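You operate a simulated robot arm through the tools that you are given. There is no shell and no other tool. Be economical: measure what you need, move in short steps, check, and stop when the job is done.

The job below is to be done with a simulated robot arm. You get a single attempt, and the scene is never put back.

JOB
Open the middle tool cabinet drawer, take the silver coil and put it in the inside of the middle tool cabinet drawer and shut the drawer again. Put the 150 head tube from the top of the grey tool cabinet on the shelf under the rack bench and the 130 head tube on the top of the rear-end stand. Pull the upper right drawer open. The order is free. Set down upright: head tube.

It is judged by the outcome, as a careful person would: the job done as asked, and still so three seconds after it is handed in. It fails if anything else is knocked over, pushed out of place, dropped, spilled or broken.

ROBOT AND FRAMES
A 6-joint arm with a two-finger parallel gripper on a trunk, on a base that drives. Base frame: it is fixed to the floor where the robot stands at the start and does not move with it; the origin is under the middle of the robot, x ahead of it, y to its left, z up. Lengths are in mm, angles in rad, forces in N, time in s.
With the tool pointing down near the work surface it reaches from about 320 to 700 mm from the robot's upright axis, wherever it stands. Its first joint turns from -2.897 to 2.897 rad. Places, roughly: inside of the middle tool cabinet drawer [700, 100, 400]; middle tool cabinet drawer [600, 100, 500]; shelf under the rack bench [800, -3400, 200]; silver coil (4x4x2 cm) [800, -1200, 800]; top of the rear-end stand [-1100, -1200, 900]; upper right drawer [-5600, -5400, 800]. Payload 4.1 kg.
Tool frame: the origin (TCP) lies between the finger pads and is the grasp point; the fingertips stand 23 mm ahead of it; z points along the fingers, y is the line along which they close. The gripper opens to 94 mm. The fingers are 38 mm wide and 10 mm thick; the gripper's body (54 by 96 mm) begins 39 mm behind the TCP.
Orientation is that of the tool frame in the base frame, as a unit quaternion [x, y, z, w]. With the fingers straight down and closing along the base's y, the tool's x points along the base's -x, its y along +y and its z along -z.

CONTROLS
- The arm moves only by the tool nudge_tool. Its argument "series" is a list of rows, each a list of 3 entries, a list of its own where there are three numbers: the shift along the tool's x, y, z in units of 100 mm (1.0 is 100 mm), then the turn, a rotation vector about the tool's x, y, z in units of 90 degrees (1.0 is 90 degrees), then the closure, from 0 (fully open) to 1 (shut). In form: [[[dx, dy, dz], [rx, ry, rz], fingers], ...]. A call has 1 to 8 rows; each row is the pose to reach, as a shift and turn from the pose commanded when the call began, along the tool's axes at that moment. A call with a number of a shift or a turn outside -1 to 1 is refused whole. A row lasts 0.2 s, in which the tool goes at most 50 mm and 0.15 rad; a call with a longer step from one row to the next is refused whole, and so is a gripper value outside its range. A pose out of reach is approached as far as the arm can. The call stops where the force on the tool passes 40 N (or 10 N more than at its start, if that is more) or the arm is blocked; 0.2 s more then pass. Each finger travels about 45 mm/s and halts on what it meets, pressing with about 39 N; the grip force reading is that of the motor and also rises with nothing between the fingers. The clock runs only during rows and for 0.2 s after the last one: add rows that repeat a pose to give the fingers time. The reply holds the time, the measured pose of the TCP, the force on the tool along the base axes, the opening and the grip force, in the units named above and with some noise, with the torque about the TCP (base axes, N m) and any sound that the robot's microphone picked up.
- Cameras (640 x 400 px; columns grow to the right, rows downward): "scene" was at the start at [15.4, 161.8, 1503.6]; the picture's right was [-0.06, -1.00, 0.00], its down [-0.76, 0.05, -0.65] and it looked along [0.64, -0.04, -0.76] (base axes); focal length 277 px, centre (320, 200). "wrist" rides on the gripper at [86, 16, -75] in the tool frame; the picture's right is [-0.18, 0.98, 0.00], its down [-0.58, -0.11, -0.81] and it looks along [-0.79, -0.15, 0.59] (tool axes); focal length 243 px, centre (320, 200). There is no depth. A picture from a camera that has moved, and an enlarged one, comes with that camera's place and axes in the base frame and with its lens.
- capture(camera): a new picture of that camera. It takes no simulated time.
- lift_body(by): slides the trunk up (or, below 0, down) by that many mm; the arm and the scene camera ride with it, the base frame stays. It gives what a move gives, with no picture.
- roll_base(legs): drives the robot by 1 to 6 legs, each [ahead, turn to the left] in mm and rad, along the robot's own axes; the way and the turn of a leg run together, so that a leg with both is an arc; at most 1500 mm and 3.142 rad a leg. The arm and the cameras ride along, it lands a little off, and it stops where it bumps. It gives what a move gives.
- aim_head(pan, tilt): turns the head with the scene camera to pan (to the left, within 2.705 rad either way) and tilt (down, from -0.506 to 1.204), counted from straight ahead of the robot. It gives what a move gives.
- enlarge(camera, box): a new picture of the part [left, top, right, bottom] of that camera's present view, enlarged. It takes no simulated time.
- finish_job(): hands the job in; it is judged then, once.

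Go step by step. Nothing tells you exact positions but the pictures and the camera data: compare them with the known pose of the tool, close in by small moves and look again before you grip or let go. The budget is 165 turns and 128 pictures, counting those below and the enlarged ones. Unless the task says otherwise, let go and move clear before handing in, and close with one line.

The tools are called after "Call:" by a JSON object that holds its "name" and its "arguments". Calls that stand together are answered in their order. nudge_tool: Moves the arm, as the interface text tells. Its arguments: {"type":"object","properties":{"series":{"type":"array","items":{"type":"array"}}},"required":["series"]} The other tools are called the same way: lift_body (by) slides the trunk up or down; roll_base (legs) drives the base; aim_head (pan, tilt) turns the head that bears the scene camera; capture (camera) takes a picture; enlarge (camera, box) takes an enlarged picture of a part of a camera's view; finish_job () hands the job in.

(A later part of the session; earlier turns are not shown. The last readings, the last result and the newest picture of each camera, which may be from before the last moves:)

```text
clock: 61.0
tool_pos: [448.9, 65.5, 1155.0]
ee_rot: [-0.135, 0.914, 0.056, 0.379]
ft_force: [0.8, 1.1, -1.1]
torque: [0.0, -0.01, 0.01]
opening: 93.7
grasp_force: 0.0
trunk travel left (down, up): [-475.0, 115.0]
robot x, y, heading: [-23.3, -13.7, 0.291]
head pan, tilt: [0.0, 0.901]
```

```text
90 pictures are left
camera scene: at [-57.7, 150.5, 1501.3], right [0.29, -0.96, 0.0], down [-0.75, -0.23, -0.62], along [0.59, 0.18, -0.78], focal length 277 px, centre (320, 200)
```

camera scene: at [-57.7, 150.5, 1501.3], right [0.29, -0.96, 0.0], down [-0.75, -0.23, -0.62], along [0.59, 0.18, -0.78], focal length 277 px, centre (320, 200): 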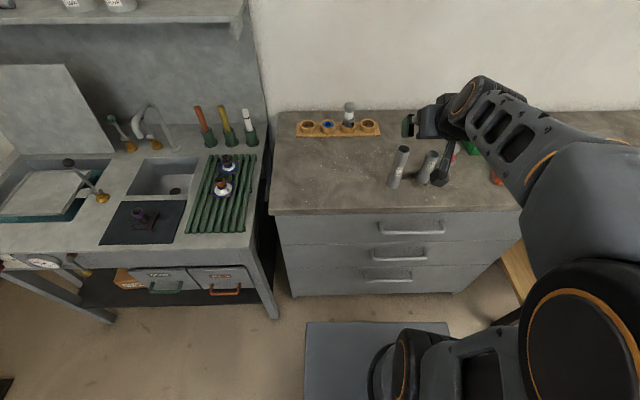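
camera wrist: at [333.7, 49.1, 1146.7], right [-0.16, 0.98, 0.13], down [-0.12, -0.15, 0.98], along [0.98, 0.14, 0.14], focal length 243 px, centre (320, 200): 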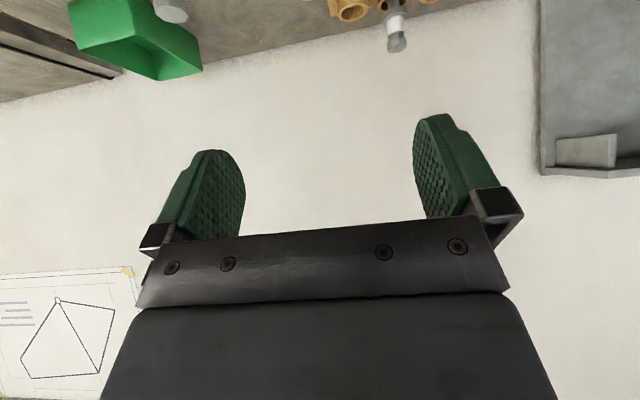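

Tilt works well. I lower the trunk by 205 mm with the hand still short of the tube.

Call:
{"name": "lift_body", "arguments": {"by": -205}}

Call:
{"name": "capture", "arguments": {"camera": "wrist"}}

Call:
{"name": "capture", "arguments": {"camera": "scene"}}

```text
clock: 63.2
tool_pos: [448.5, 65.8, 949.5]
ee_rot: [-0.135, 0.914, 0.056, 0.379]
ft_force: [-0.5, -0.6, -0.4]
torque: [0.0, 0.01, -0.01]
opening: 94.1
grasp_force: 0.1
trunk travel left (down, up): [-270.0, 320.0]
robot x, y, heading: [-24.6, -13.1, 0.293]
head pan, tilt: [0.0, 0.901]
```

```text
89 pictures are left
camera wrist: at [333.4, 49.2, 941.9], right [-0.16, 0.98, 0.13], down [-0.12, -0.15, 0.98], along [0.98, 0.14, 0.14], focal length 243 px, centre (320, 200)
```

wrist: 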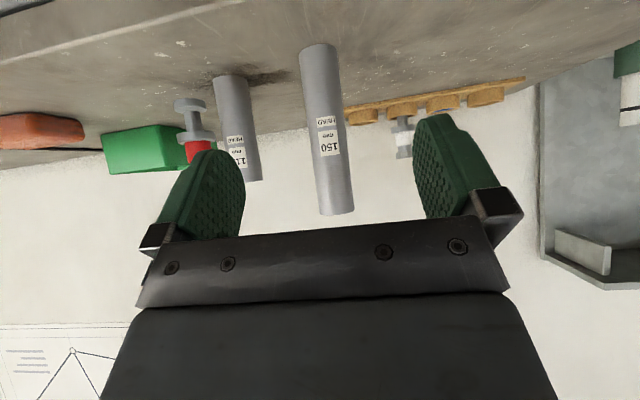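

```text
88 pictures are left
camera scene: at [-57.8, 150.6, 1296.3], right [0.29, -0.96, 0.0], down [-0.75, -0.23, -0.62], along [0.59, 0.18, -0.78], focal length 277 px, centre (320, 200)
```

scene: 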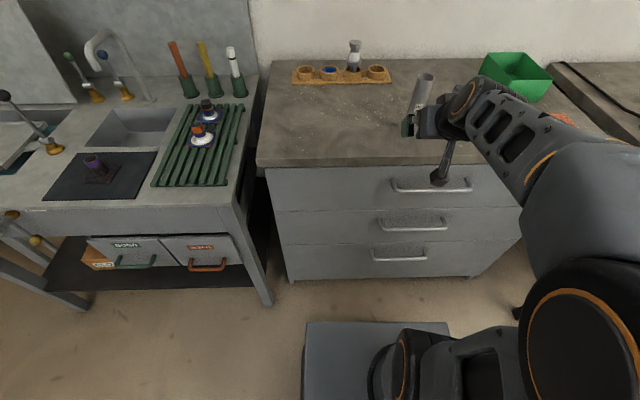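

Aligned with the 150 tube. I move 121 mm level forward around it, then look.

Call:
{"name": "nudge_tool", "arguments": {"series": [[[-0.3, 0, 0.3], [0, 0, 0], 0], [[-0.6, 0, 0.6], [0, 0, 0], 0], [[-0.85, 0, 0.85], [0, 0, 0], 0]]}}

Call:
{"name": "capture", "arguments": {"camera": "wrist"}}

```text
clock: 64.0
tool_pos: [563.3, 101.5, 951.6]
ee_rot: [-0.136, 0.914, 0.057, 0.378]
ft_force: [0.0, 0.8, 0.3]
torque: [-0.02, -0.01, 0.02]
opening: 94.0
grasp_force: 0.0
trunk travel left (down, up): [-270.0, 320.0]
robot x, y, heading: [-24.6, -10.4, 0.29]
head pan, tilt: [0.0, 0.901]
```

```text
87 pictures are left
camera wrist: at [447.6, 83.6, 942.7], right [-0.16, 0.98, 0.13], down [-0.12, -0.15, 0.98], along [0.98, 0.14, 0.14], focal length 243 px, centre (320, 200)
```

wrist: 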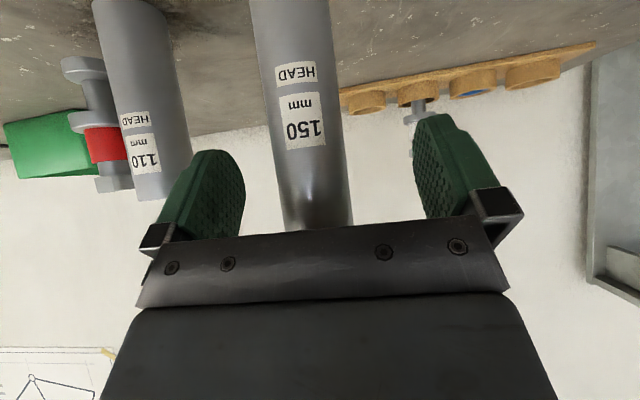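

Tube sits ~6 mm to the right of centre; I correct that and close.

Call:
{"name": "nudge_tool", "arguments": {"series": [[[-0.02, -0.06, 0.02], [0, 0, 0], 0], [[-0.02, -0.06, 0.02], [0, 0, 0], 0.5], [[-0.02, -0.06, 0.02], [0, 0, 0], 1], [[-0.02, -0.06, 0.02], [0, 0, 0], 1], [[-0.02, -0.06, 0.02], [0, 0, 0], 1], [[-0.02, -0.06, 0.02], [0, 0, 0], 1]]}}

Call:
{"name": "capture", "arguments": {"camera": "wrist"}}

```text
clock: 65.4
tool_pos: [567.3, 95.1, 950.8]
ee_rot: [-0.134, 0.914, 0.055, 0.379]
ft_force: [0.8, -0.5, -1.0]
torque: [-0.01, -0.06, -0.02]
opening: 35.5
grasp_force: 39.0
trunk travel left (down, up): [-270.0, 320.0]
robot x, y, heading: [-23.1, -15.8, 0.297]
head pan, tilt: [0.0, 0.901]
```

```text
86 pictures are left
camera wrist: at [452.1, 78.7, 942.4], right [-0.16, 0.98, 0.13], down [-0.12, -0.15, 0.98], along [0.98, 0.14, 0.14], focal length 243 px, centre (320, 200)
```

wrist: 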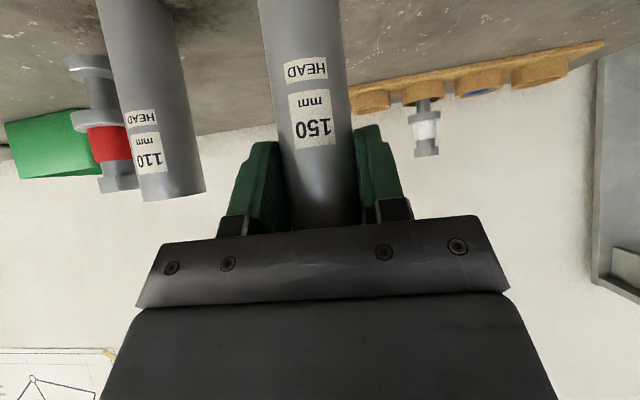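

Gripped. I lift by the trunk, draw the arm in, back off and look along the way to the rack bench.

Call:
{"name": "lift_body", "arguments": {"by": 160}}

Call:
{"name": "nudge_tool", "arguments": {"series": [[[0.3, 0, -0.3], [0, 0, 0], 1], [[0.6, 0, -0.6], [0, 0, 0], 1], [[0.95, 0, -0.95], [0, 0, 0], 1]]}}

Call:
{"name": "roll_base", "arguments": {"legs": [[-230, 0], [0, -1.584]]}}

Call:
{"name": "aim_head", "arguments": {"pan": 0.0, "tilt": 0.5}}

Call:
{"name": "capture", "arguments": {"camera": "scene"}}

```text
clock: 67.3
tool_pos: [568.4, 95.1, 1109.9]
ee_rot: [-0.135, 0.914, 0.055, 0.378]
ft_force: [-0.6, 0.6, -2.6]
torque: [-0.02, 0.0, 0.03]
opening: 35.4
grasp_force: 39.0
trunk travel left (down, up): [-430.0, 160.0]
robot x, y, heading: [-23.7, -10.4, 0.291]
head pan, tilt: [0.0, 0.901]
```

```text
clock: 68.1
tool_pos: [437.7, 54.7, 1109.4]
ee_rot: [-0.135, 0.914, 0.056, 0.379]
ft_force: [-0.5, 0.0, -1.5]
torque: [-0.02, 0.0, -0.02]
opening: 35.4
grasp_force: 38.1
trunk travel left (down, up): [-430.0, 160.0]
robot x, y, heading: [-21.3, -11.4, 0.291]
head pan, tilt: [0.0, 0.901]
```

```text
clock: 73.7
tool_pos: [-183.9, -543.4, 1109.8]
ee_rot: [0.553, 0.74, -0.229, 0.306]
ft_force: [-0.5, 0.2, -1.5]
torque: [-0.01, -0.04, -0.02]
opening: 35.9
grasp_force: 39.5
trunk travel left (down, up): [-430.0, 160.0]
robot x, y, heading: [-247.9, -77.7, -1.281]
head pan, tilt: [0.0, 0.901]
```

```text
clock: 74.5
tool_pos: [-183.4, -543.5, 1110.0]
ee_rot: [0.553, 0.74, -0.229, 0.306]
ft_force: [-0.4, -0.7, -1.7]
torque: [-0.01, 0.02, 0.0]
opening: 35.7
grasp_force: 39.1
trunk travel left (down, up): [-430.0, 160.0]
robot x, y, heading: [-247.7, -80.8, -1.283]
head pan, tilt: [0.0, 0.499]
```

```text
85 pictures are left
camera scene: at [-81.3, -63.7, 1490.0], right [-0.96, -0.28, 0.0], down [-0.14, 0.46, -0.88], along [0.25, -0.84, -0.48], focal length 277 px, centre (320, 200)
```

scene: 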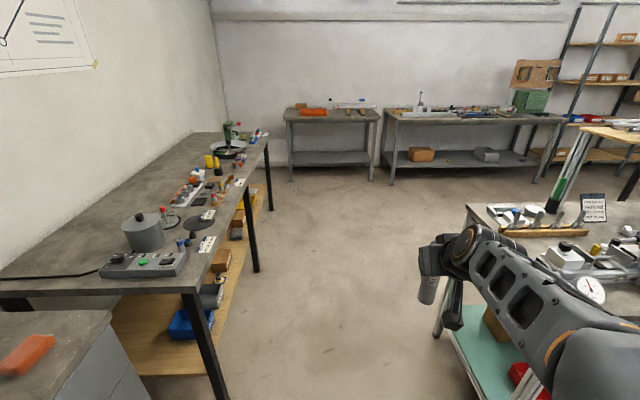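

I see the long bench at left and the rack bench ahead. I zoom to look for the coil and at the rack bench.

Call:
{"name": "enlarge", "arguments": {"camera": "scene", "box": [90, 110, 290, 290]}}

Call:
{"name": "enlarge", "arguments": {"camera": "scene", "box": [260, 80, 460, 200]}}

```text
2.22 times, centred on (190, 200) of scene
camera zoom: at [-81.3, -63.7, 1490.0], right [-0.96, -0.28, 0.0], down [-0.14, 0.46, -0.88], along [0.25, -0.84, -0.48], focal length 615 px, centre (609, 200)
```

zoom: 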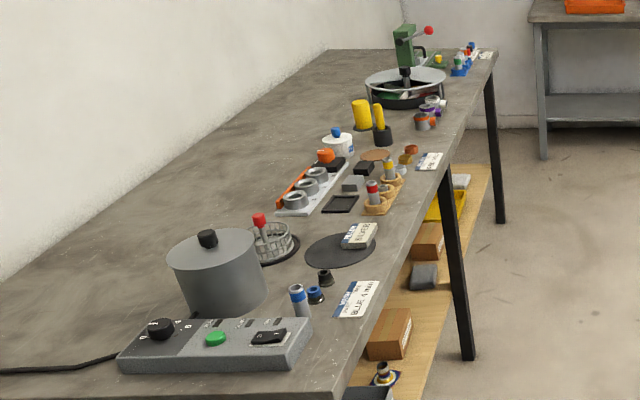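

```text
3.20 times, centred on (360, 140) of scene
camera zoom: at [-81.3, -63.7, 1490.0], right [-0.96, -0.28, 0.0], down [-0.14, 0.46, -0.88], along [0.25, -0.84, -0.48], focal length 886 px, centre (192, 392)
```

zoom: 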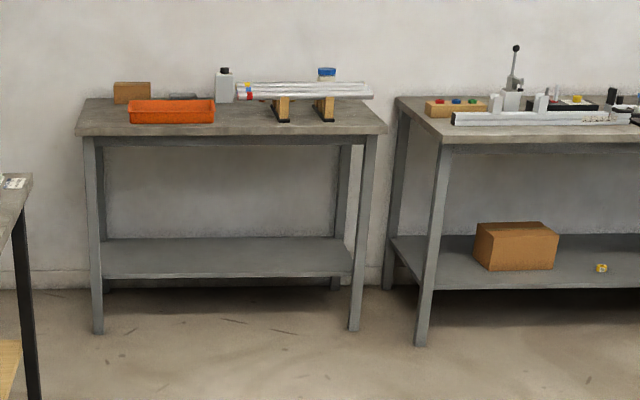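

The three grey rings in the tray on the long bench are coil candidates, for later. Now I drive to the rack bench.

Call:
{"name": "roll_base", "arguments": {"legs": [[1300, 0], [1200, 0]]}}

Call:
{"name": "capture", "arguments": {"camera": "scene"}}

```text
clock: 86.7
tool_pos: [536.3, -2925.5, 1108.8]
ee_rot: [0.552, 0.741, -0.228, 0.306]
ft_force: [-0.5, 0.3, -1.4]
torque: [0.02, -0.02, 0.0]
opening: 35.3
grasp_force: 39.1
trunk travel left (down, up): [-430.0, 160.0]
robot x, y, heading: [471.2, -2462.6, -1.279]
head pan, tilt: [0.0, 0.499]
```

```text
82 pictures are left
camera scene: at [636.6, -2446.0, 1490.1], right [-0.96, -0.29, 0.0], down [-0.14, 0.46, -0.88], along [0.25, -0.84, -0.48], focal length 277 px, centre (320, 200)
```

scene: 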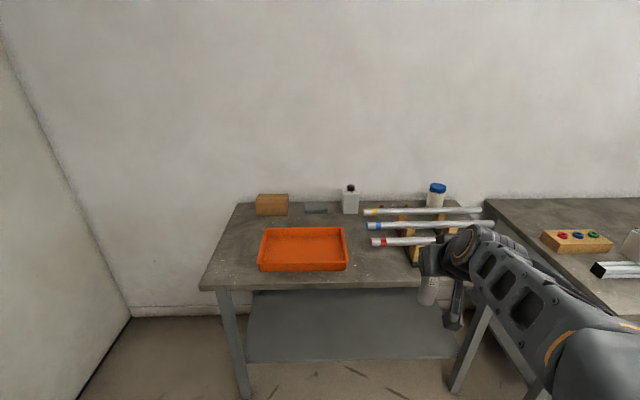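

The shelf's front edge is at z≈228, inset about 110 mm under the bench top edge. I lower the trunk first, still clear of the bench, then bring the arm down.

Call:
{"name": "lift_body", "arguments": {"by": -390}}

Call:
{"name": "nudge_tool", "arguments": {"series": [[[0.22, 0, 0.39], [0, 0, 0], 1], [[0.44, 0, 0.78], [0, 0, 0], 1]]}}

Call:
{"name": "nudge_tool", "arguments": {"series": [[[0.22, 0, 0.39], [0, 0, 0], 1], [[0.44, 0, 0.78], [0, 0, 0], 1]]}}

Call:
{"name": "capture", "arguments": {"camera": "scene"}}

Call:
{"name": "capture", "arguments": {"camera": "wrist"}}

```text
clock: 90.4
tool_pos: [536.0, -2926.1, 719.8]
ee_rot: [0.552, 0.741, -0.229, 0.307]
ft_force: [-0.5, -0.5, -1.3]
torque: [0.01, 0.03, -0.03]
opening: 35.9
grasp_force: 39.1
trunk travel left (down, up): [-40.0, 550.0]
robot x, y, heading: [468.5, -2463.0, -1.279]
head pan, tilt: [0.0, 0.499]
```

```text
clock: 91.0
tool_pos: [544.4, -2948.9, 634.7]
ee_rot: [0.552, 0.741, -0.229, 0.307]
ft_force: [0.1, 1.3, -1.6]
torque: [0.04, 0.03, 0.0]
opening: 35.6
grasp_force: 39.3
trunk travel left (down, up): [-40.0, 550.0]
robot x, y, heading: [469.5, -2467.2, -1.274]
head pan, tilt: [0.0, 0.499]
```

```text
clock: 91.6
tool_pos: [550.1, -2971.7, 546.2]
ee_rot: [0.548, 0.744, -0.229, 0.306]
ft_force: [-0.5, -0.1, -1.0]
torque: [0.03, -0.02, -0.02]
opening: 35.4
grasp_force: 39.3
trunk travel left (down, up): [-40.0, 550.0]
robot x, y, heading: [473.9, -2464.3, -1.281]
head pan, tilt: [0.0, 0.499]
```

```text
81 pictures are left
camera scene: at [636.5, -2445.6, 1100.2], right [-0.96, -0.29, 0.0], down [-0.14, 0.46, -0.88], along [0.25, -0.84, -0.48], focal length 277 px, centre (320, 200)
```

scene: 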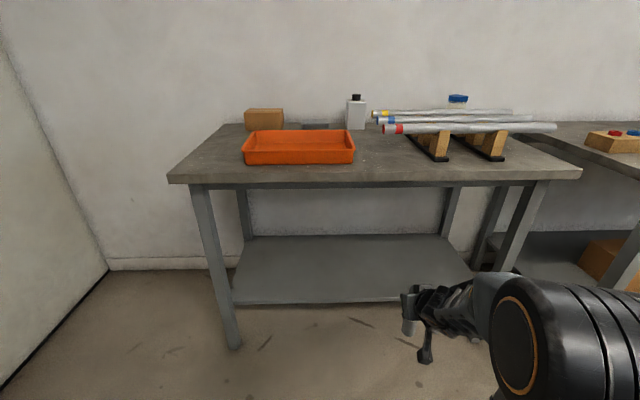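

```text
80 pictures are left
camera wrist: at [529.4, -2857.5, 538.1], right [0.98, 0.16, 0.12], down [-0.14, 0.12, 0.98], along [0.15, -0.98, 0.14], focal length 243 px, centre (320, 200)
```

wrist: 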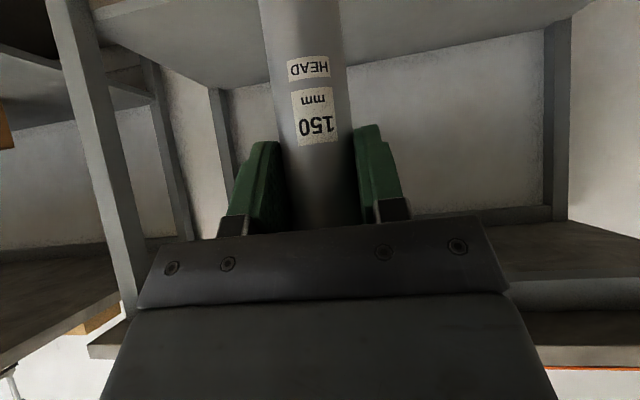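

The way is clear. I bring the arm further down and out, still before the bench.

Call:
{"name": "nudge_tool", "arguments": {"series": [[[0.13, 0, 0.35], [0, 0, 0], 1], [[0.265, 0, 0.7], [0, 0, 0], 1]]}}

Call:
{"name": "nudge_tool", "arguments": {"series": [[[0.13, 0, 0.35], [0, 0, 0], 1], [[0.265, 0, 0.7], [0, 0, 0], 1]]}}

Call:
{"name": "nudge_tool", "arguments": {"series": [[[0.13, 0, 0.35], [0, 0, 0], 1], [[0.25, 0, 0.65], [0, 0, 0], 1]]}}

Call:
{"name": "aim_head", "arguments": {"pan": -0.3, "tilt": 0.7}}

Call:
{"name": "capture", "arguments": {"camera": "scene"}}

Call:
{"name": "capture", "arguments": {"camera": "wrist"}}

```text
clock: 92.2
tool_pos: [558.7, -3004.0, 478.4]
ee_rot: [0.552, 0.741, -0.228, 0.307]
ft_force: [-0.1, 0.2, -1.5]
torque: [-0.01, -0.03, 0.0]
opening: 35.4
grasp_force: 38.7
trunk travel left (down, up): [-40.0, 550.0]
robot x, y, heading: [468.8, -2465.7, -1.284]
head pan, tilt: [0.0, 0.499]
```

```text
clock: 92.8
tool_pos: [567.0, -3032.3, 409.4]
ee_rot: [0.552, 0.741, -0.229, 0.307]
ft_force: [-0.6, 1.2, -1.3]
torque: [0.02, -0.02, 0.02]
opening: 35.2
grasp_force: 39.2
trunk travel left (down, up): [-40.0, 550.0]
robot x, y, heading: [466.9, -2463.2, -1.279]
head pan, tilt: [0.0, 0.499]
```

```text
clock: 93.4
tool_pos: [574.4, -3057.1, 347.6]
ee_rot: [0.551, 0.742, -0.228, 0.306]
ft_force: [-0.2, 0.4, -1.5]
torque: [0.01, -0.01, -0.01]
opening: 35.5
grasp_force: 38.9
trunk travel left (down, up): [-40.0, 550.0]
robot x, y, heading: [469.6, -2464.6, -1.281]
head pan, tilt: [0.0, 0.499]
```

```text
clock: 94.2
tool_pos: [575.1, -3056.3, 346.9]
ee_rot: [0.552, 0.741, -0.229, 0.307]
ft_force: [0.4, -0.3, -2.0]
torque: [0.0, -0.03, -0.02]
opening: 35.6
grasp_force: 39.1
trunk travel left (down, up): [-40.0, 550.0]
robot x, y, heading: [470.5, -2462.6, -1.277]
head pan, tilt: [-0.3, 0.7]
```

```text
79 pictures are left
camera scene: at [609.8, -2443.8, 1082.4], right [-1.0, 0.01, 0.0], down [0.01, 0.64, -0.77], along [-0.01, -0.77, -0.64], focal length 277 px, centre (320, 200)
```

scene: 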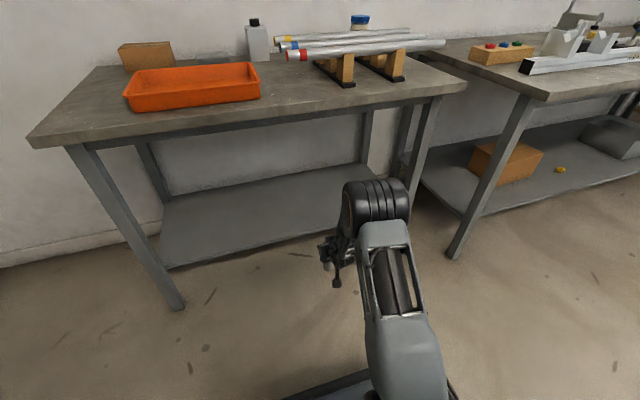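

```text
78 pictures are left
camera wrist: at [555.4, -2942.2, 339.8], right [0.98, 0.16, 0.13], down [-0.15, 0.12, 0.98], along [0.14, -0.98, 0.14], focal length 243 px, centre (320, 200)
```

wrist: 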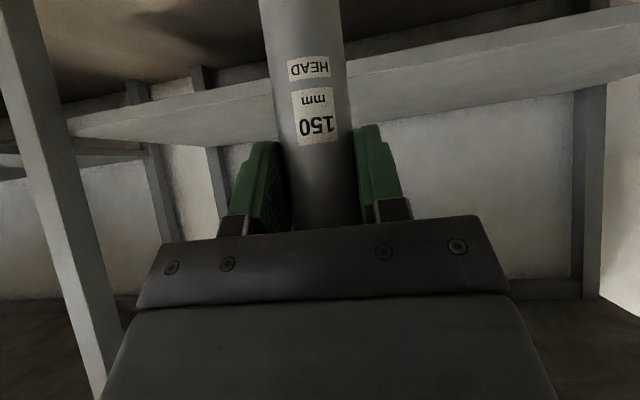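

The elbow may come near the bench-top edge, so I need exact heights. I zoom on the shelf and the arm.

Call:
{"name": "enlarge", "arguments": {"camera": "scene", "box": [20, 60, 260, 320]}}

Call:
{"name": "enlarge", "arguments": {"camera": "wrist", "box": [0, 0, 640, 300]}}

```text
1.54 times, centred on (140, 190) of scene
camera zoom: at [609.8, -2443.8, 1082.4], right [-1.0, 0.01, 0.0], down [0.01, 0.64, -0.77], along [-0.01, -0.77, -0.64], focal length 426 px, centre (597, 215)
```

zoom: 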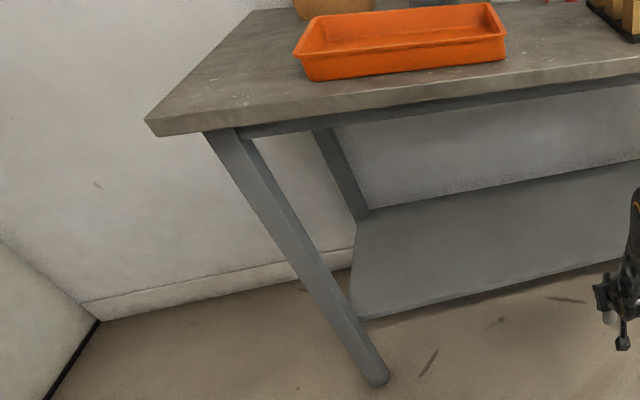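

```text
1.00 times, centred on (320, 150) of wrist (not enlarged: the box is as wide or as high as the picture)
camera zoom: at [555.4, -2942.2, 339.8], right [0.98, 0.16, 0.13], down [-0.15, 0.12, 0.98], along [0.14, -0.98, 0.14], focal length 243 px, centre (320, 250)
```

zoom: 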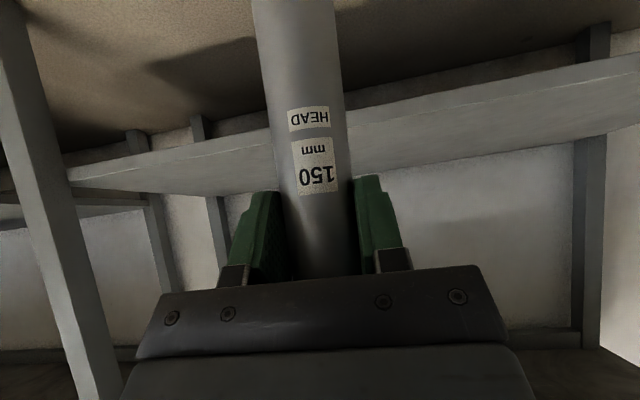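

Shelf top is at ~229. I lower the trunk fully, then stretch the arm so that the elbow comes lower.

Call:
{"name": "lift_body", "arguments": {"by": -38}}

Call:
{"name": "nudge_tool", "arguments": {"series": [[[-0.3, 0, 0.05], [0, 0, 0], 1], [[-0.6, 0, 0.09], [0, 0, 0], 1]]}}

Call:
{"name": "nudge_tool", "arguments": {"series": [[[-0.27, 0, 0.05], [0, 0, 0], 1], [[-0.55, 0, 0.09], [0, 0, 0], 1]]}}

Call:
{"name": "capture", "arguments": {"camera": "scene"}}

```text
clock: 95.1
tool_pos: [574.1, -3057.2, 309.9]
ee_rot: [0.551, 0.742, -0.228, 0.307]
ft_force: [0.5, 0.0, -0.8]
torque: [-0.02, 0.01, 0.03]
opening: 35.1
grasp_force: 39.2
trunk travel left (down, up): [-2.0, 588.0]
robot x, y, heading: [469.9, -2462.3, -1.279]
head pan, tilt: [-0.3, 0.7]
```

```text
clock: 95.7
tool_pos: [589.2, -3104.6, 345.3]
ee_rot: [0.551, 0.742, -0.228, 0.306]
ft_force: [-0.8, 0.6, -1.2]
torque: [0.02, -0.01, -0.02]
opening: 35.3
grasp_force: 39.1
trunk travel left (down, up): [-2.0, 588.0]
robot x, y, heading: [469.5, -2460.9, -1.276]
head pan, tilt: [-0.3, 0.7]
```

```text
clock: 96.3
tool_pos: [599.9, -3147.2, 379.2]
ee_rot: [0.553, 0.741, -0.229, 0.307]
ft_force: [0.0, 0.3, -1.1]
torque: [0.0, 0.03, 0.03]
opening: 35.2
grasp_force: 39.3
trunk travel left (down, up): [-2.0, 588.0]
robot x, y, heading: [465.9, -2463.6, -1.28]
head pan, tilt: [-0.3, 0.7]
```

```text
75 pictures are left
camera scene: at [609.7, -2443.9, 1044.4], right [-1.0, 0.01, 0.0], down [0.01, 0.64, -0.76], along [-0.01, -0.76, -0.64], focal length 277 px, centre (320, 200)
```

scene: 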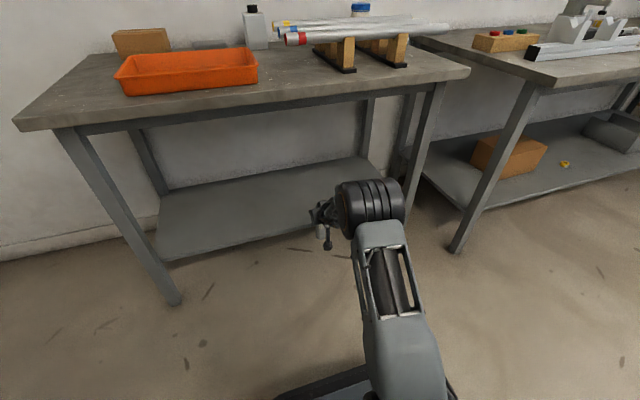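

I need the elbow's true place; I take a second view with a shifted head.

Call:
{"name": "aim_head", "arguments": {"pan": -0.9, "tilt": 0.7}}

Call:
{"name": "capture", "arguments": {"camera": "scene"}}

```text
clock: 97.3
tool_pos: [600.3, -3147.0, 379.1]
ee_rot: [0.551, 0.741, -0.229, 0.307]
ft_force: [0.3, 0.1, -1.1]
torque: [0.04, 0.01, 0.0]
opening: 35.1
grasp_force: 39.1
trunk travel left (down, up): [-2.0, 588.0]
robot x, y, heading: [468.1, -2468.2, -1.283]
head pan, tilt: [-0.901, 0.7]
```

```text
74 pictures are left
camera scene: at [561.9, -2428.6, 1044.4], right [-0.82, 0.57, 0.0], down [0.37, 0.53, -0.76], along [-0.44, -0.63, -0.64], focal length 277 px, centre (320, 200)
```

scene: 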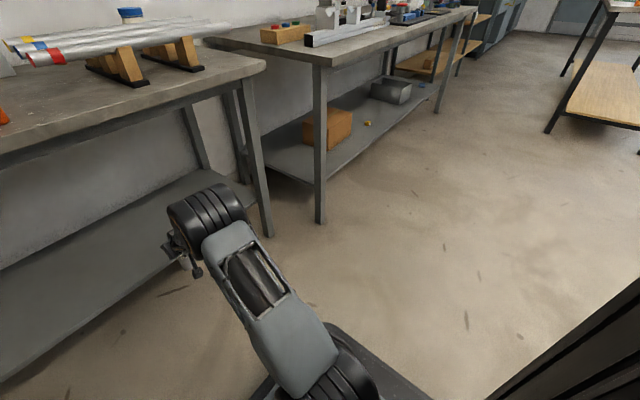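

The elbow is ~300 mm ahead at z≈766, so it stays outside the bench. I drive 190 mm forward to bring the tube over the shelf.

Call:
{"name": "roll_base", "arguments": {"legs": [[190, 0]]}}

Call:
{"name": "capture", "arguments": {"camera": "wrist"}}

Call:
{"name": "aim_head", "arguments": {"pan": -0.1, "tilt": 0.7}}

Call:
{"name": "capture", "arguments": {"camera": "scene"}}

```text
clock: 98.8
tool_pos: [655.6, -3331.0, 378.9]
ee_rot: [0.551, 0.741, -0.229, 0.307]
ft_force: [-0.1, 0.5, -1.6]
torque: [0.04, -0.02, -0.01]
opening: 35.1
grasp_force: 38.9
trunk travel left (down, up): [-2.0, 588.0]
robot x, y, heading: [526.9, -2647.0, -1.28]
head pan, tilt: [-0.901, 0.7]
```

```text
73 pictures are left
camera wrist: at [636.8, -3216.2, 371.2], right [0.98, 0.16, 0.13], down [-0.15, 0.12, 0.98], along [0.14, -0.98, 0.14], focal length 243 px, centre (320, 200)
```

wrist: 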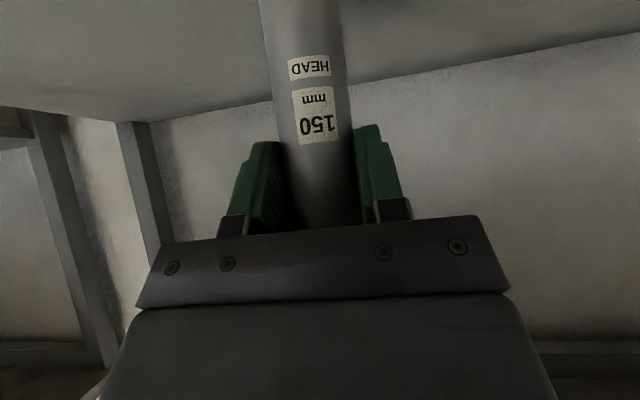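

```text
clock: 100.0
tool_pos: [655.5, -3330.4, 379.8]
ee_rot: [0.552, 0.741, -0.228, 0.307]
ft_force: [0.0, 0.3, -1.3]
torque: [-0.02, 0.0, 0.02]
opening: 35.3
grasp_force: 39.1
trunk travel left (down, up): [-2.0, 588.0]
robot x, y, heading: [522.5, -2648.9, -1.276]
head pan, tilt: [-0.099, 0.7]
```

```text
72 pictures are left
camera scene: at [681.8, -2626.3, 1044.4], right [-0.98, -0.19, 0.0], down [-0.12, 0.63, -0.76], along [0.15, -0.75, -0.64], focal length 277 px, centre (320, 200)
```

scene: 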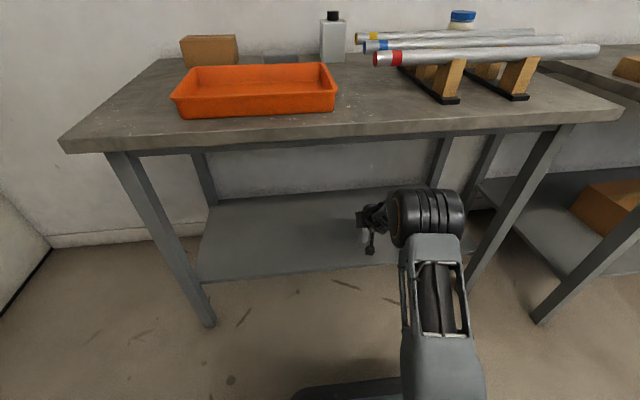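

The tube is about 84 mm inside the shelf's front edge. I lower it gently.

Call:
{"name": "nudge_tool", "arguments": {"series": [[[0.08, 0, 0.08], [0, 0, 0], 1], [[0.16, 0, 0.16], [0, 0, 0], 1], [[0.21, 0, 0.21], [0, 0, 0], 1], [[0.25, 0, 0.25], [0, 0, 0], 1]]}}

Call:
{"name": "nudge_tool", "arguments": {"series": [[[0.02, 0, 0.02], [0, 0, 0], 1], [[0.04, 0, 0.04], [0, 0, 0], 1], [[0.06, 0, 0.06], [0, 0, 0], 1]]}}

Call:
{"name": "capture", "arguments": {"camera": "wrist"}}

```text
clock: 101.0
tool_pos: [656.6, -3333.6, 351.1]
ee_rot: [0.549, 0.739, -0.232, 0.313]
ft_force: [-0.4, 6.0, 34.0]
torque: [0.23, -0.55, 0.32]
opening: 35.3
grasp_force: 38.8
trunk travel left (down, up): [-2.0, 588.0]
robot x, y, heading: [526.2, -2648.3, -1.271]
head pan, tilt: [-0.099, 0.7]
```

```text
clock: 101.8
tool_pos: [656.3, -3332.5, 340.0]
ee_rot: [0.55, 0.74, -0.232, 0.31]
ft_force: [0.8, 4.8, 34.8]
torque: [-0.42, -0.29, -0.03]
opening: 33.0
grasp_force: 38.9
trunk travel left (down, up): [-2.0, 588.0]
robot x, y, heading: [525.9, -2650.4, -1.285]
head pan, tilt: [-0.099, 0.7]
```

```text
71 pictures are left
camera wrist: at [637.5, -3217.5, 331.7], right [0.98, 0.16, 0.13], down [-0.15, 0.13, 0.98], along [0.14, -0.98, 0.15], focal length 243 px, centre (320, 200)
```

wrist: 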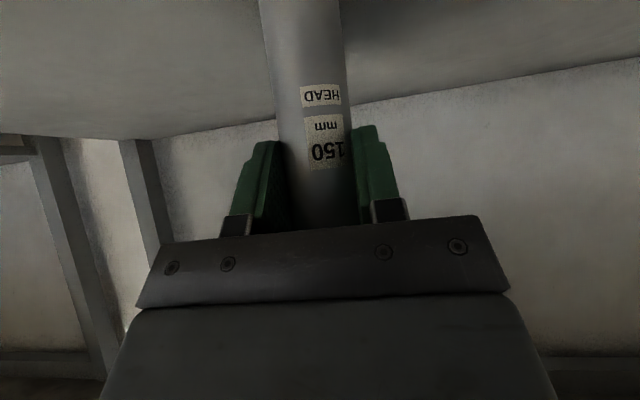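

Contact came early and the tube slid a little in the grip. I ease up to relieve the force before opening.

Call:
{"name": "nudge_tool", "arguments": {"series": [[[-0.02, 0, -0.02], [0, 0, 0], 1], [[-0.03, 0, -0.03], [0, 0, 0], 1], [[-0.03, 0, -0.03], [0, 0, 0], 1]]}}

Call:
{"name": "capture", "arguments": {"camera": "wrist"}}

Call:
{"name": "enlarge", "arguments": {"camera": "scene", "box": [320, 170, 480, 290]}}

```text
clock: 102.5
tool_pos: [656.0, -3331.0, 341.5]
ee_rot: [0.551, 0.741, -0.229, 0.308]
ft_force: [2.8, -5.3, 13.5]
torque: [-0.87, -0.42, 0.03]
opening: 33.8
grasp_force: 39.1
trunk travel left (down, up): [-2.0, 588.0]
robot x, y, heading: [523.5, -2650.9, -1.282]
head pan, tilt: [-0.099, 0.7]
```

```text
70 pictures are left
camera wrist: at [636.8, -3216.0, 332.6], right [0.98, 0.16, 0.13], down [-0.15, 0.12, 0.98], along [0.14, -0.98, 0.14], focal length 243 px, centre (320, 200)
```

wrist: 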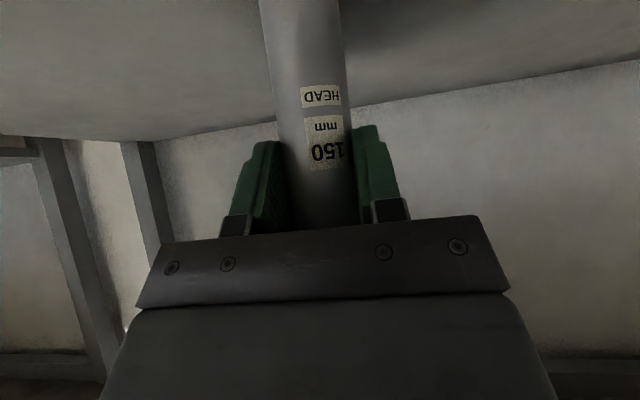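

```text
3.33 times, centred on (400, 230) of scene
camera zoom: at [681.7, -2625.3, 1044.3], right [-0.98, -0.19, 0.0], down [-0.12, 0.63, -0.77], along [0.15, -0.75, -0.64], focal length 922 px, centre (53, 100)
```

zoom: 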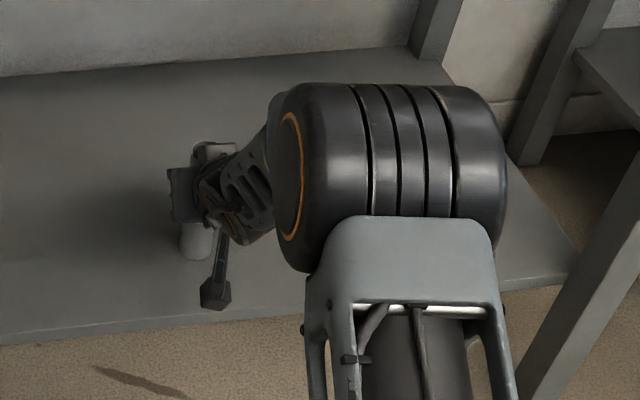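

Call:
{"name": "nudge_tool", "arguments": {"series": [[[-0.015, 0, -0.015], [0, 0, 0], 1], [[-0.015, 0, -0.015], [0, 0, 0], 1], [[-0.015, 0, -0.015], [0, 0, 0], 0.62], [[-0.015, 0, -0.015], [0, 0, 0], 0.55], [[-0.015, 0, -0.015], [0, 0, 0], 0.4], [[-0.015, 0, -0.015], [0, 0, 0], 0.2], [[-0.015, 0, -0.015], [0, 0, 0], 0], [[-0.015, 0, -0.015], [0, 0, 0], 0]]}}

Call:
{"name": "capture", "arguments": {"camera": "wrist"}}

```text
clock: 104.3
tool_pos: [655.8, -3331.1, 340.9]
ee_rot: [0.552, 0.741, -0.228, 0.307]
ft_force: [-0.5, 0.6, -0.3]
torque: [-0.01, 0.03, 0.03]
opening: 93.9
grasp_force: 0.0
trunk travel left (down, up): [-2.0, 588.0]
robot x, y, heading: [524.2, -2646.6, -1.278]
head pan, tilt: [-0.099, 0.7]
```

```text
68 pictures are left
camera wrist: at [636.5, -3216.7, 333.9], right [0.98, 0.16, 0.13], down [-0.15, 0.12, 0.98], along [0.14, -0.98, 0.14], focal length 243 px, centre (320, 200)
```

wrist: 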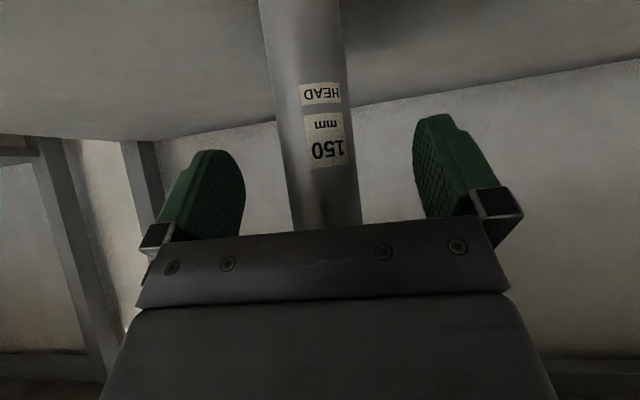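

Tube stands free. I withdraw straight back with the arm, then look.

Call:
{"name": "nudge_tool", "arguments": {"series": [[[0.1, 0, -0.1], [0, 0, 0], 0], [[0.3, 0, -0.3], [0, 0, 0], 0], [[0.6, 0, -0.6], [0, 0, 0], 0], [[0.9, 0, -0.9], [0, 0, 0], 0]]}}

Call:
{"name": "capture", "arguments": {"camera": "wrist"}}

```text
clock: 105.3
tool_pos: [617.3, -3208.1, 340.5]
ee_rot: [0.552, 0.741, -0.229, 0.307]
ft_force: [0.4, 0.8, 0.5]
torque: [0.01, -0.04, 0.03]
opening: 94.1
grasp_force: 0.0
trunk travel left (down, up): [-2.0, 588.0]
robot x, y, heading: [526.1, -2648.5, -1.28]
head pan, tilt: [-0.099, 0.7]
```

```text
67 pictures are left
camera wrist: at [599.3, -3094.0, 332.3], right [0.98, 0.16, 0.13], down [-0.15, 0.12, 0.98], along [0.14, -0.98, 0.14], focal length 243 px, centre (320, 200)
```

wrist: 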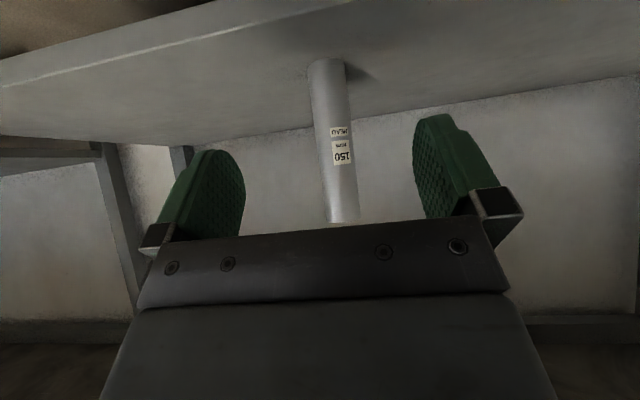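

The 150 tube stands upright on the shelf. I back out along the path I came, raise the trunk, and return to the cabinet for the drawer.

Call:
{"name": "roll_base", "arguments": {"legs": [[-1100, 0], [-1450, 0], [0, 1.57]]}}

Call:
{"name": "lift_body", "arguments": {"by": 300}}

Call:
{"name": "aim_head", "arguments": {"pan": 0.0, "tilt": 0.6}}

Call:
{"name": "capture", "arguments": {"camera": "scene"}}

Call:
{"name": "capture", "arguments": {"camera": "wrist"}}

```text
clock: 121.7
tool_pos: [343.2, -101.8, 340.6]
ee_rot: [-0.12, 0.916, 0.05, 0.379]
ft_force: [-0.5, 0.1, -0.5]
torque: [-0.01, 0.0, -0.05]
opening: 94.1
grasp_force: 0.1
trunk travel left (down, up): [-2.0, 588.0]
robot x, y, heading: [-220.8, -181.0, 0.262]
head pan, tilt: [-0.099, 0.7]
```

```text
clock: 124.7
tool_pos: [343.8, -102.5, 639.7]
ee_rot: [-0.121, 0.916, 0.05, 0.379]
ft_force: [0.2, -0.5, 0.2]
torque: [0.02, -0.02, -0.01]
opening: 94.0
grasp_force: 0.0
trunk travel left (down, up): [-302.0, 288.0]
robot x, y, heading: [-219.5, -174.3, 0.261]
head pan, tilt: [-0.099, 0.7]
```

```text
clock: 125.3
tool_pos: [343.0, -102.4, 639.6]
ee_rot: [-0.121, 0.916, 0.05, 0.379]
ft_force: [-0.5, -0.5, 0.5]
torque: [-0.02, 0.02, -0.03]
opening: 94.0
grasp_force: 0.1
trunk travel left (down, up): [-302.0, 288.0]
robot x, y, heading: [-220.7, -179.6, 0.262]
head pan, tilt: [0.0, 0.6]
```

```text
66 pictures are left
camera scene: at [-237.4, -11.0, 1353.0], right [0.26, -0.97, 0.0], down [-0.55, -0.15, -0.82], along [0.8, 0.21, -0.57], focal length 277 px, centre (320, 200)
```

scene: 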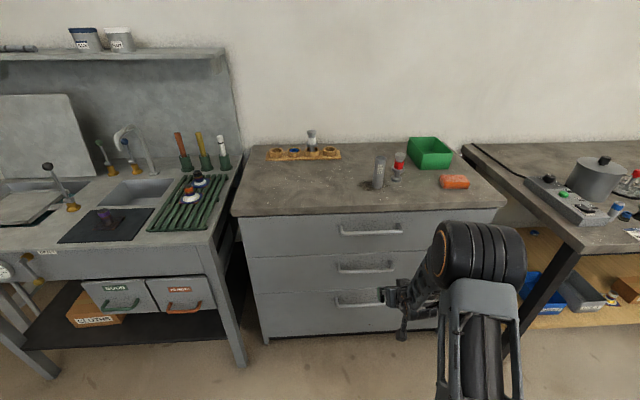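

```text
65 pictures are left
camera wrist: at [227.3, -115.1, 632.2], right [-0.13, 0.98, 0.13], down [-0.13, -0.15, 0.98], along [0.98, 0.11, 0.14], focal length 243 px, centre (320, 200)
```

wrist: 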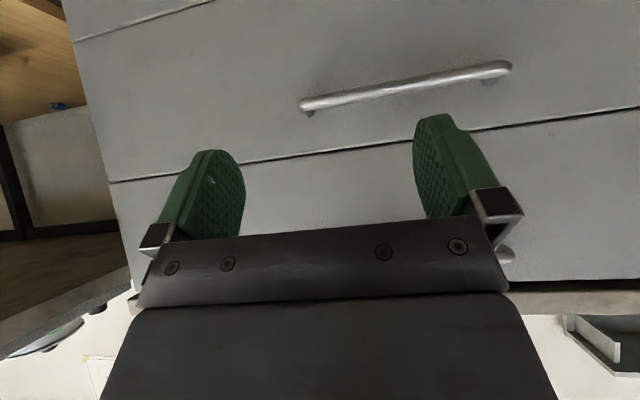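

The middle drawer's handle bar is around [460, 5, 575]. I square the base and turn the tool level, then roll it so the fingers close vertically.

Call:
{"name": "roll_base", "arguments": {"legs": [[0, 0.04]]}}

Call:
{"name": "nudge_tool", "arguments": {"series": [[[0, 0, 0], [0, -0.085, 0], 0], [[0, 0, 0], [0, -0.17, 0], 0], [[0, 0, 0], [0, -0.255, 0], 0], [[0, 0, 0], [0, -0.34, 0], 0], [[0, 0, 0], [0, -0.42, 0], 0], [[0, 0, 0], [0, -0.5, 0], 0]]}}

Call:
{"name": "nudge_tool", "arguments": {"series": [[[0, 0, 0], [0, 0, 0.09], 0], [[0, 0, 0], [0, 0, 0.18], 0], [[0, 0, 0], [0, 0, 0.27], 0], [[0, 0, 0], [0, 0, 0.36], 0], [[0, 0, 0], [0, 0, 0.45], 0], [[0, 0, 0], [0, 0, 0.54], 0]]}}

Call:
{"name": "nudge_tool", "arguments": {"series": [[[0, 0, 0], [0, 0, 0.09], 0], [[0, 0, 0], [0, 0, 0.18], 0], [[0, 0, 0], [0, 0, 0.27], 0], [[0, 0, 0], [0, 0, 0.36], 0], [[0, 0, 0], [0, 0, 0.46], 0]]}}

Call:
{"name": "capture", "arguments": {"camera": "scene"}}

Call:
{"name": "capture", "arguments": {"camera": "wrist"}}

```text
clock: 126.1
tool_pos: [339.8, -79.8, 639.2]
ee_rot: [-0.139, 0.913, 0.058, 0.378]
ft_force: [0.7, -0.7, -0.5]
torque: [-0.02, 0.05, 0.02]
opening: 94.2
grasp_force: 0.0
trunk travel left (down, up): [-302.0, 288.0]
robot x, y, heading: [-222.7, -179.5, 0.299]
head pan, tilt: [0.0, 0.6]
```

```text
clock: 127.5
tool_pos: [378.6, -94.1, 655.7]
ee_rot: [-0.079, 0.704, 0.144, 0.691]
ft_force: [-0.2, 0.3, 0.8]
torque: [-0.01, 0.0, -0.01]
opening: 93.8
grasp_force: 0.0
out of reach, approached as far as the arm can: row 1, 2, 3, 4, 5, 6
trunk travel left (down, up): [-302.0, 288.0]
robot x, y, heading: [-217.8, -179.6, 0.3]
head pan, tilt: [0.0, 0.6]
```

```text
clock: 128.9
tool_pos: [378.5, -93.4, 655.2]
ee_rot: [0.22, 0.674, 0.416, 0.569]
ft_force: [0.0, -0.6, -0.3]
torque: [0.04, 0.05, 0.0]
opening: 93.8
grasp_force: 0.1
trunk travel left (down, up): [-302.0, 288.0]
robot x, y, heading: [-221.2, -180.2, 0.306]
head pan, tilt: [0.0, 0.6]
```

```text
refused: row 5 steps farther than a row can; nothing moved
```

```text
64 pictures are left
camera scene: at [-244.1, -11.7, 1353.0], right [0.3, -0.95, 0.0], down [-0.54, -0.17, -0.83], along [0.79, 0.24, -0.56], focal length 277 px, centre (320, 200)
```

scene: 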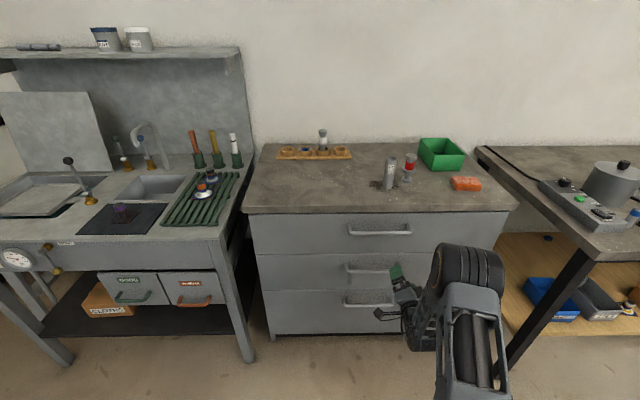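

```text
63 pictures are left
camera wrist: at [280.7, -39.5, 618.5], right [-0.13, 0.41, 0.9], down [-0.6, -0.76, 0.26], along [0.79, -0.51, 0.34], focal length 243 px, centre (320, 200)
```

wrist: 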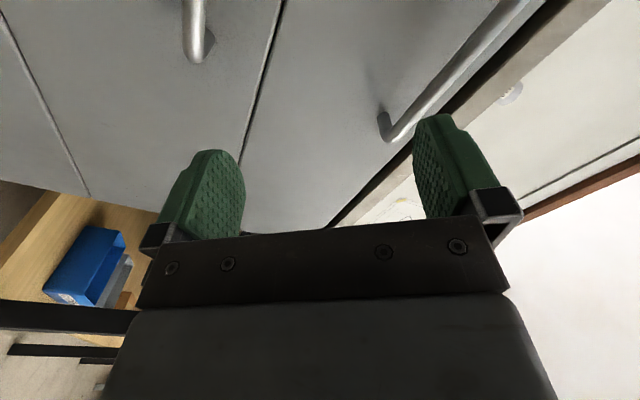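

The tool is level; I complete the roll.

Call:
{"name": "nudge_tool", "arguments": {"series": [[[0, 0, 0], [0, 0, 0.09], 0], [[0, 0, 0], [0, 0, 0.18], 0], [[0, 0, 0], [0, 0, 0.27], 0], [[0, 0, 0], [0, 0, 0.36], 0], [[0, 0, 0], [0, 0, 0.45], 0]]}}

Call:
{"name": "capture", "arguments": {"camera": "wrist"}}

Call:
{"name": "enlarge", "arguments": {"camera": "scene", "box": [240, 180, 520, 350]}}

```text
clock: 130.1
tool_pos: [378.0, -93.1, 654.1]
ee_rot: [0.441, 0.556, 0.586, 0.391]
ft_force: [0.1, -0.8, 0.2]
torque: [-0.02, 0.04, 0.0]
opening: 93.8
grasp_force: 0.0
trunk travel left (down, up): [-302.0, 288.0]
robot x, y, heading: [-218.8, -179.4, 0.306]
head pan, tilt: [0.0, 0.6]
```

```text
62 pictures are left
camera wrist: at [279.6, -34.8, 678.8], right [0.09, -0.25, 0.96], down [-0.59, -0.79, -0.15], along [0.8, -0.56, -0.22], focal length 243 px, centre (320, 200)
```

wrist: 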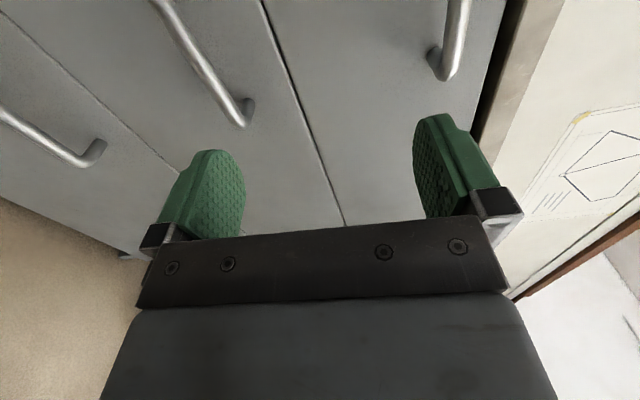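

```text
2.29 times, centred on (380, 265) of scene
camera zoom: at [-244.1, -11.7, 1353.0], right [0.3, -0.95, 0.0], down [-0.54, -0.17, -0.83], along [0.79, 0.24, -0.56], focal length 632 px, centre (183, 51)
```

zoom: 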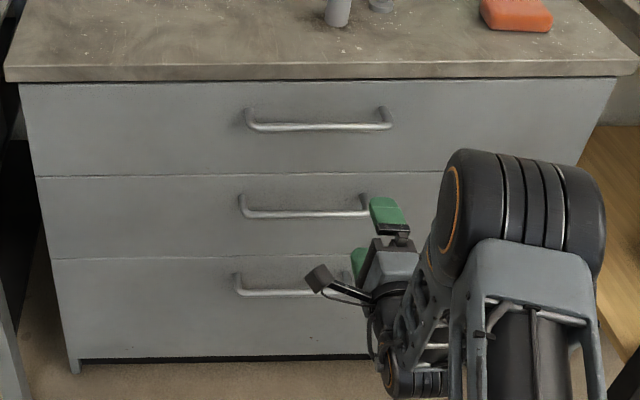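

Roll is slightly over; I correct it, shift left toward the handle's centre, and lower the trunk to the bar's height (~577).

Call:
{"name": "nudge_tool", "arguments": {"series": [[[0.2, 0, 0], [0, 0, -0.052], 0], [[0.5, 0, 0], [0, 0, -0.052], 0]]}}

Call:
{"name": "lift_body", "arguments": {"by": -77}}

Call:
{"name": "capture", "arguments": {"camera": "wrist"}}

Call:
{"name": "enlarge", "arguments": {"camera": "scene", "box": [240, 180, 520, 350]}}

```text
clock: 130.7
tool_pos: [366.8, -82.0, 659.7]
ee_rot: [0.409, 0.579, 0.575, 0.408]
ft_force: [0.1, 0.6, -0.2]
torque: [0.02, 0.01, 0.02]
opening: 94.1
grasp_force: 0.0
out of reach, approached as far as the arm can: row 1, 2
trunk travel left (down, up): [-302.0, 288.0]
robot x, y, heading: [-217.9, -179.6, 0.3]
head pan, tilt: [0.0, 0.6]
```

```text
clock: 131.9
tool_pos: [365.4, -82.0, 584.1]
ee_rot: [0.41, 0.579, 0.574, 0.409]
ft_force: [-0.5, 0.2, 1.0]
torque: [-0.02, 0.03, 0.01]
opening: 93.6
grasp_force: 0.2
trunk travel left (down, up): [-225.0, 365.0]
robot x, y, heading: [-223.3, -179.2, 0.3]
head pan, tilt: [0.0, 0.6]
```

```text
60 pictures are left
camera wrist: at [266.0, -23.7, 600.6], right [0.07, -0.17, 0.98], down [-0.57, -0.82, -0.1], along [0.82, -0.55, -0.15], focal length 243 px, centre (320, 200)
```

wrist: 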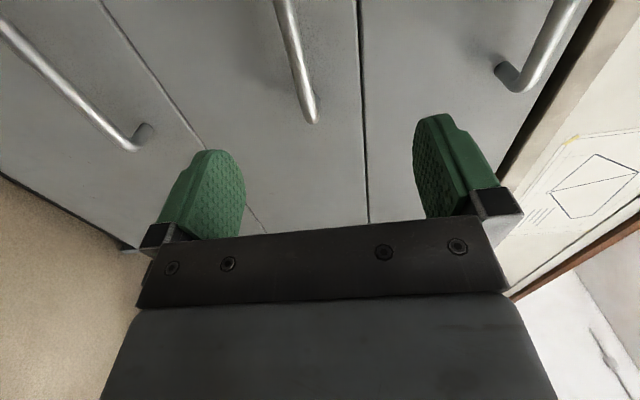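

```text
2.29 times, centred on (380, 265) of scene
camera zoom: at [-244.1, -11.7, 1276.0], right [0.3, -0.95, 0.0], down [-0.54, -0.17, -0.83], along [0.79, 0.24, -0.56], focal length 632 px, centre (183, 51)
```

zoom: 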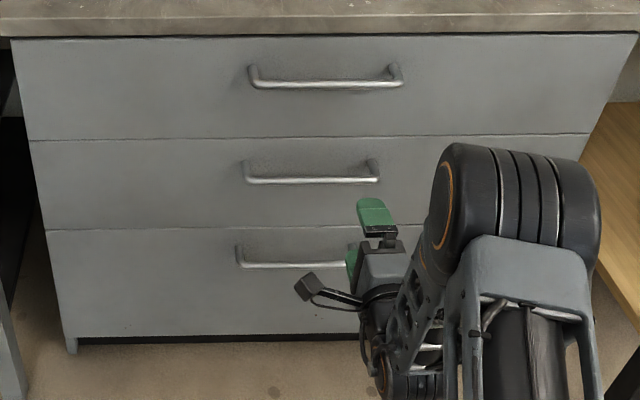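

The bar is at about z=564, 133 mm ahead of the fingers. I lower 20 mm and drive forward 125 mm.

Call:
{"name": "lift_body", "arguments": {"by": -20}}

Call:
{"name": "roll_base", "arguments": {"legs": [[125, 0]]}}

Call:
{"name": "capture", "arguments": {"camera": "wrist"}}

Call:
{"name": "enlarge", "arguments": {"camera": "scene", "box": [240, 180, 520, 350]}}

```text
clock: 132.5
tool_pos: [366.3, -81.9, 563.6]
ee_rot: [0.41, 0.58, 0.573, 0.409]
ft_force: [0.0, -1.1, 0.6]
torque: [0.01, -0.01, 0.01]
opening: 94.1
grasp_force: 0.0
trunk travel left (down, up): [-205.0, 385.0]
robot x, y, heading: [-218.9, -177.9, 0.3]
head pan, tilt: [0.0, 0.6]
```

```text
clock: 133.8
tool_pos: [486.6, -44.6, 563.7]
ee_rot: [0.41, 0.579, 0.574, 0.408]
ft_force: [0.0, -0.9, 0.2]
torque: [0.02, 0.0, 0.02]
opening: 94.0
grasp_force: 0.1
trunk travel left (down, up): [-205.0, 385.0]
robot x, y, heading: [-99.6, -140.3, 0.304]
head pan, tilt: [0.0, 0.6]
```

```text
58 pictures are left
camera wrist: at [386.5, 13.6, 580.6], right [0.07, -0.17, 0.98], down [-0.57, -0.82, -0.1], along [0.82, -0.55, -0.15], focal length 243 px, centre (320, 200)
```

wrist: 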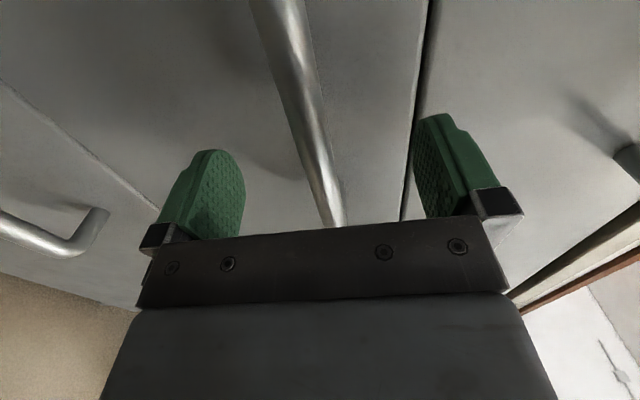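

```text
2.29 times, centred on (380, 265) of scene
camera zoom: at [-123.6, 25.7, 1256.0], right [0.3, -0.95, 0.0], down [-0.54, -0.17, -0.83], along [0.79, 0.24, -0.56], focal length 632 px, centre (183, 51)
```

zoom: 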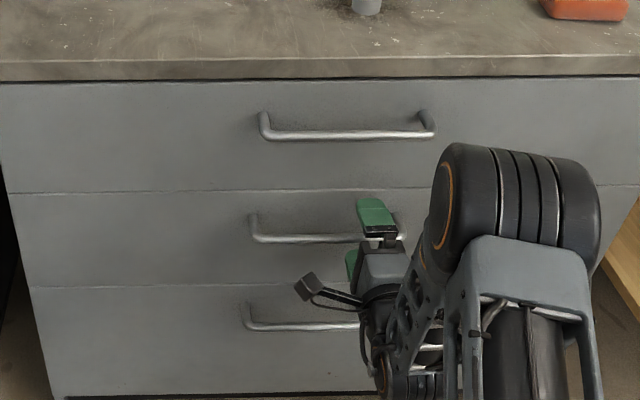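

The bar lies between the fingers. I close on it.

Call:
{"name": "nudge_tool", "arguments": {"series": [[[0, 0, 0], [0, 0, 0], 0.5], [[0, 0, 0], [0, 0, 0], 1], [[0, 0, 0], [0, 0, 0], 1], [[0, 0, 0], [0, 0, 0], 1], [[0, 0, 0], [0, 0, 0], 1], [[0, 0, 0], [0, 0, 0], 1], [[0, 0, 0], [0, 0, 0], 1]]}}

Call:
{"name": "capture", "arguments": {"camera": "wrist"}}

```text
clock: 135.4
tool_pos: [487.1, -43.5, 565.7]
ee_rot: [0.409, 0.578, 0.576, 0.409]
ft_force: [0.0, 0.4, 13.0]
torque: [0.59, 0.14, 0.17]
opening: 13.7
grasp_force: 45.5
trunk travel left (down, up): [-205.0, 385.0]
robot x, y, heading: [-99.4, -140.8, 0.301]
head pan, tilt: [0.0, 0.6]
```

```text
56 pictures are left
camera wrist: at [386.5, 13.6, 581.8], right [0.06, -0.17, 0.98], down [-0.57, -0.82, -0.11], along [0.82, -0.55, -0.15], focal length 243 px, centre (320, 200)
```

wrist: 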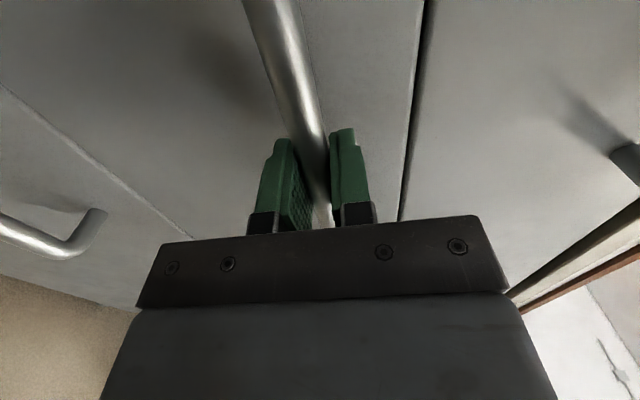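

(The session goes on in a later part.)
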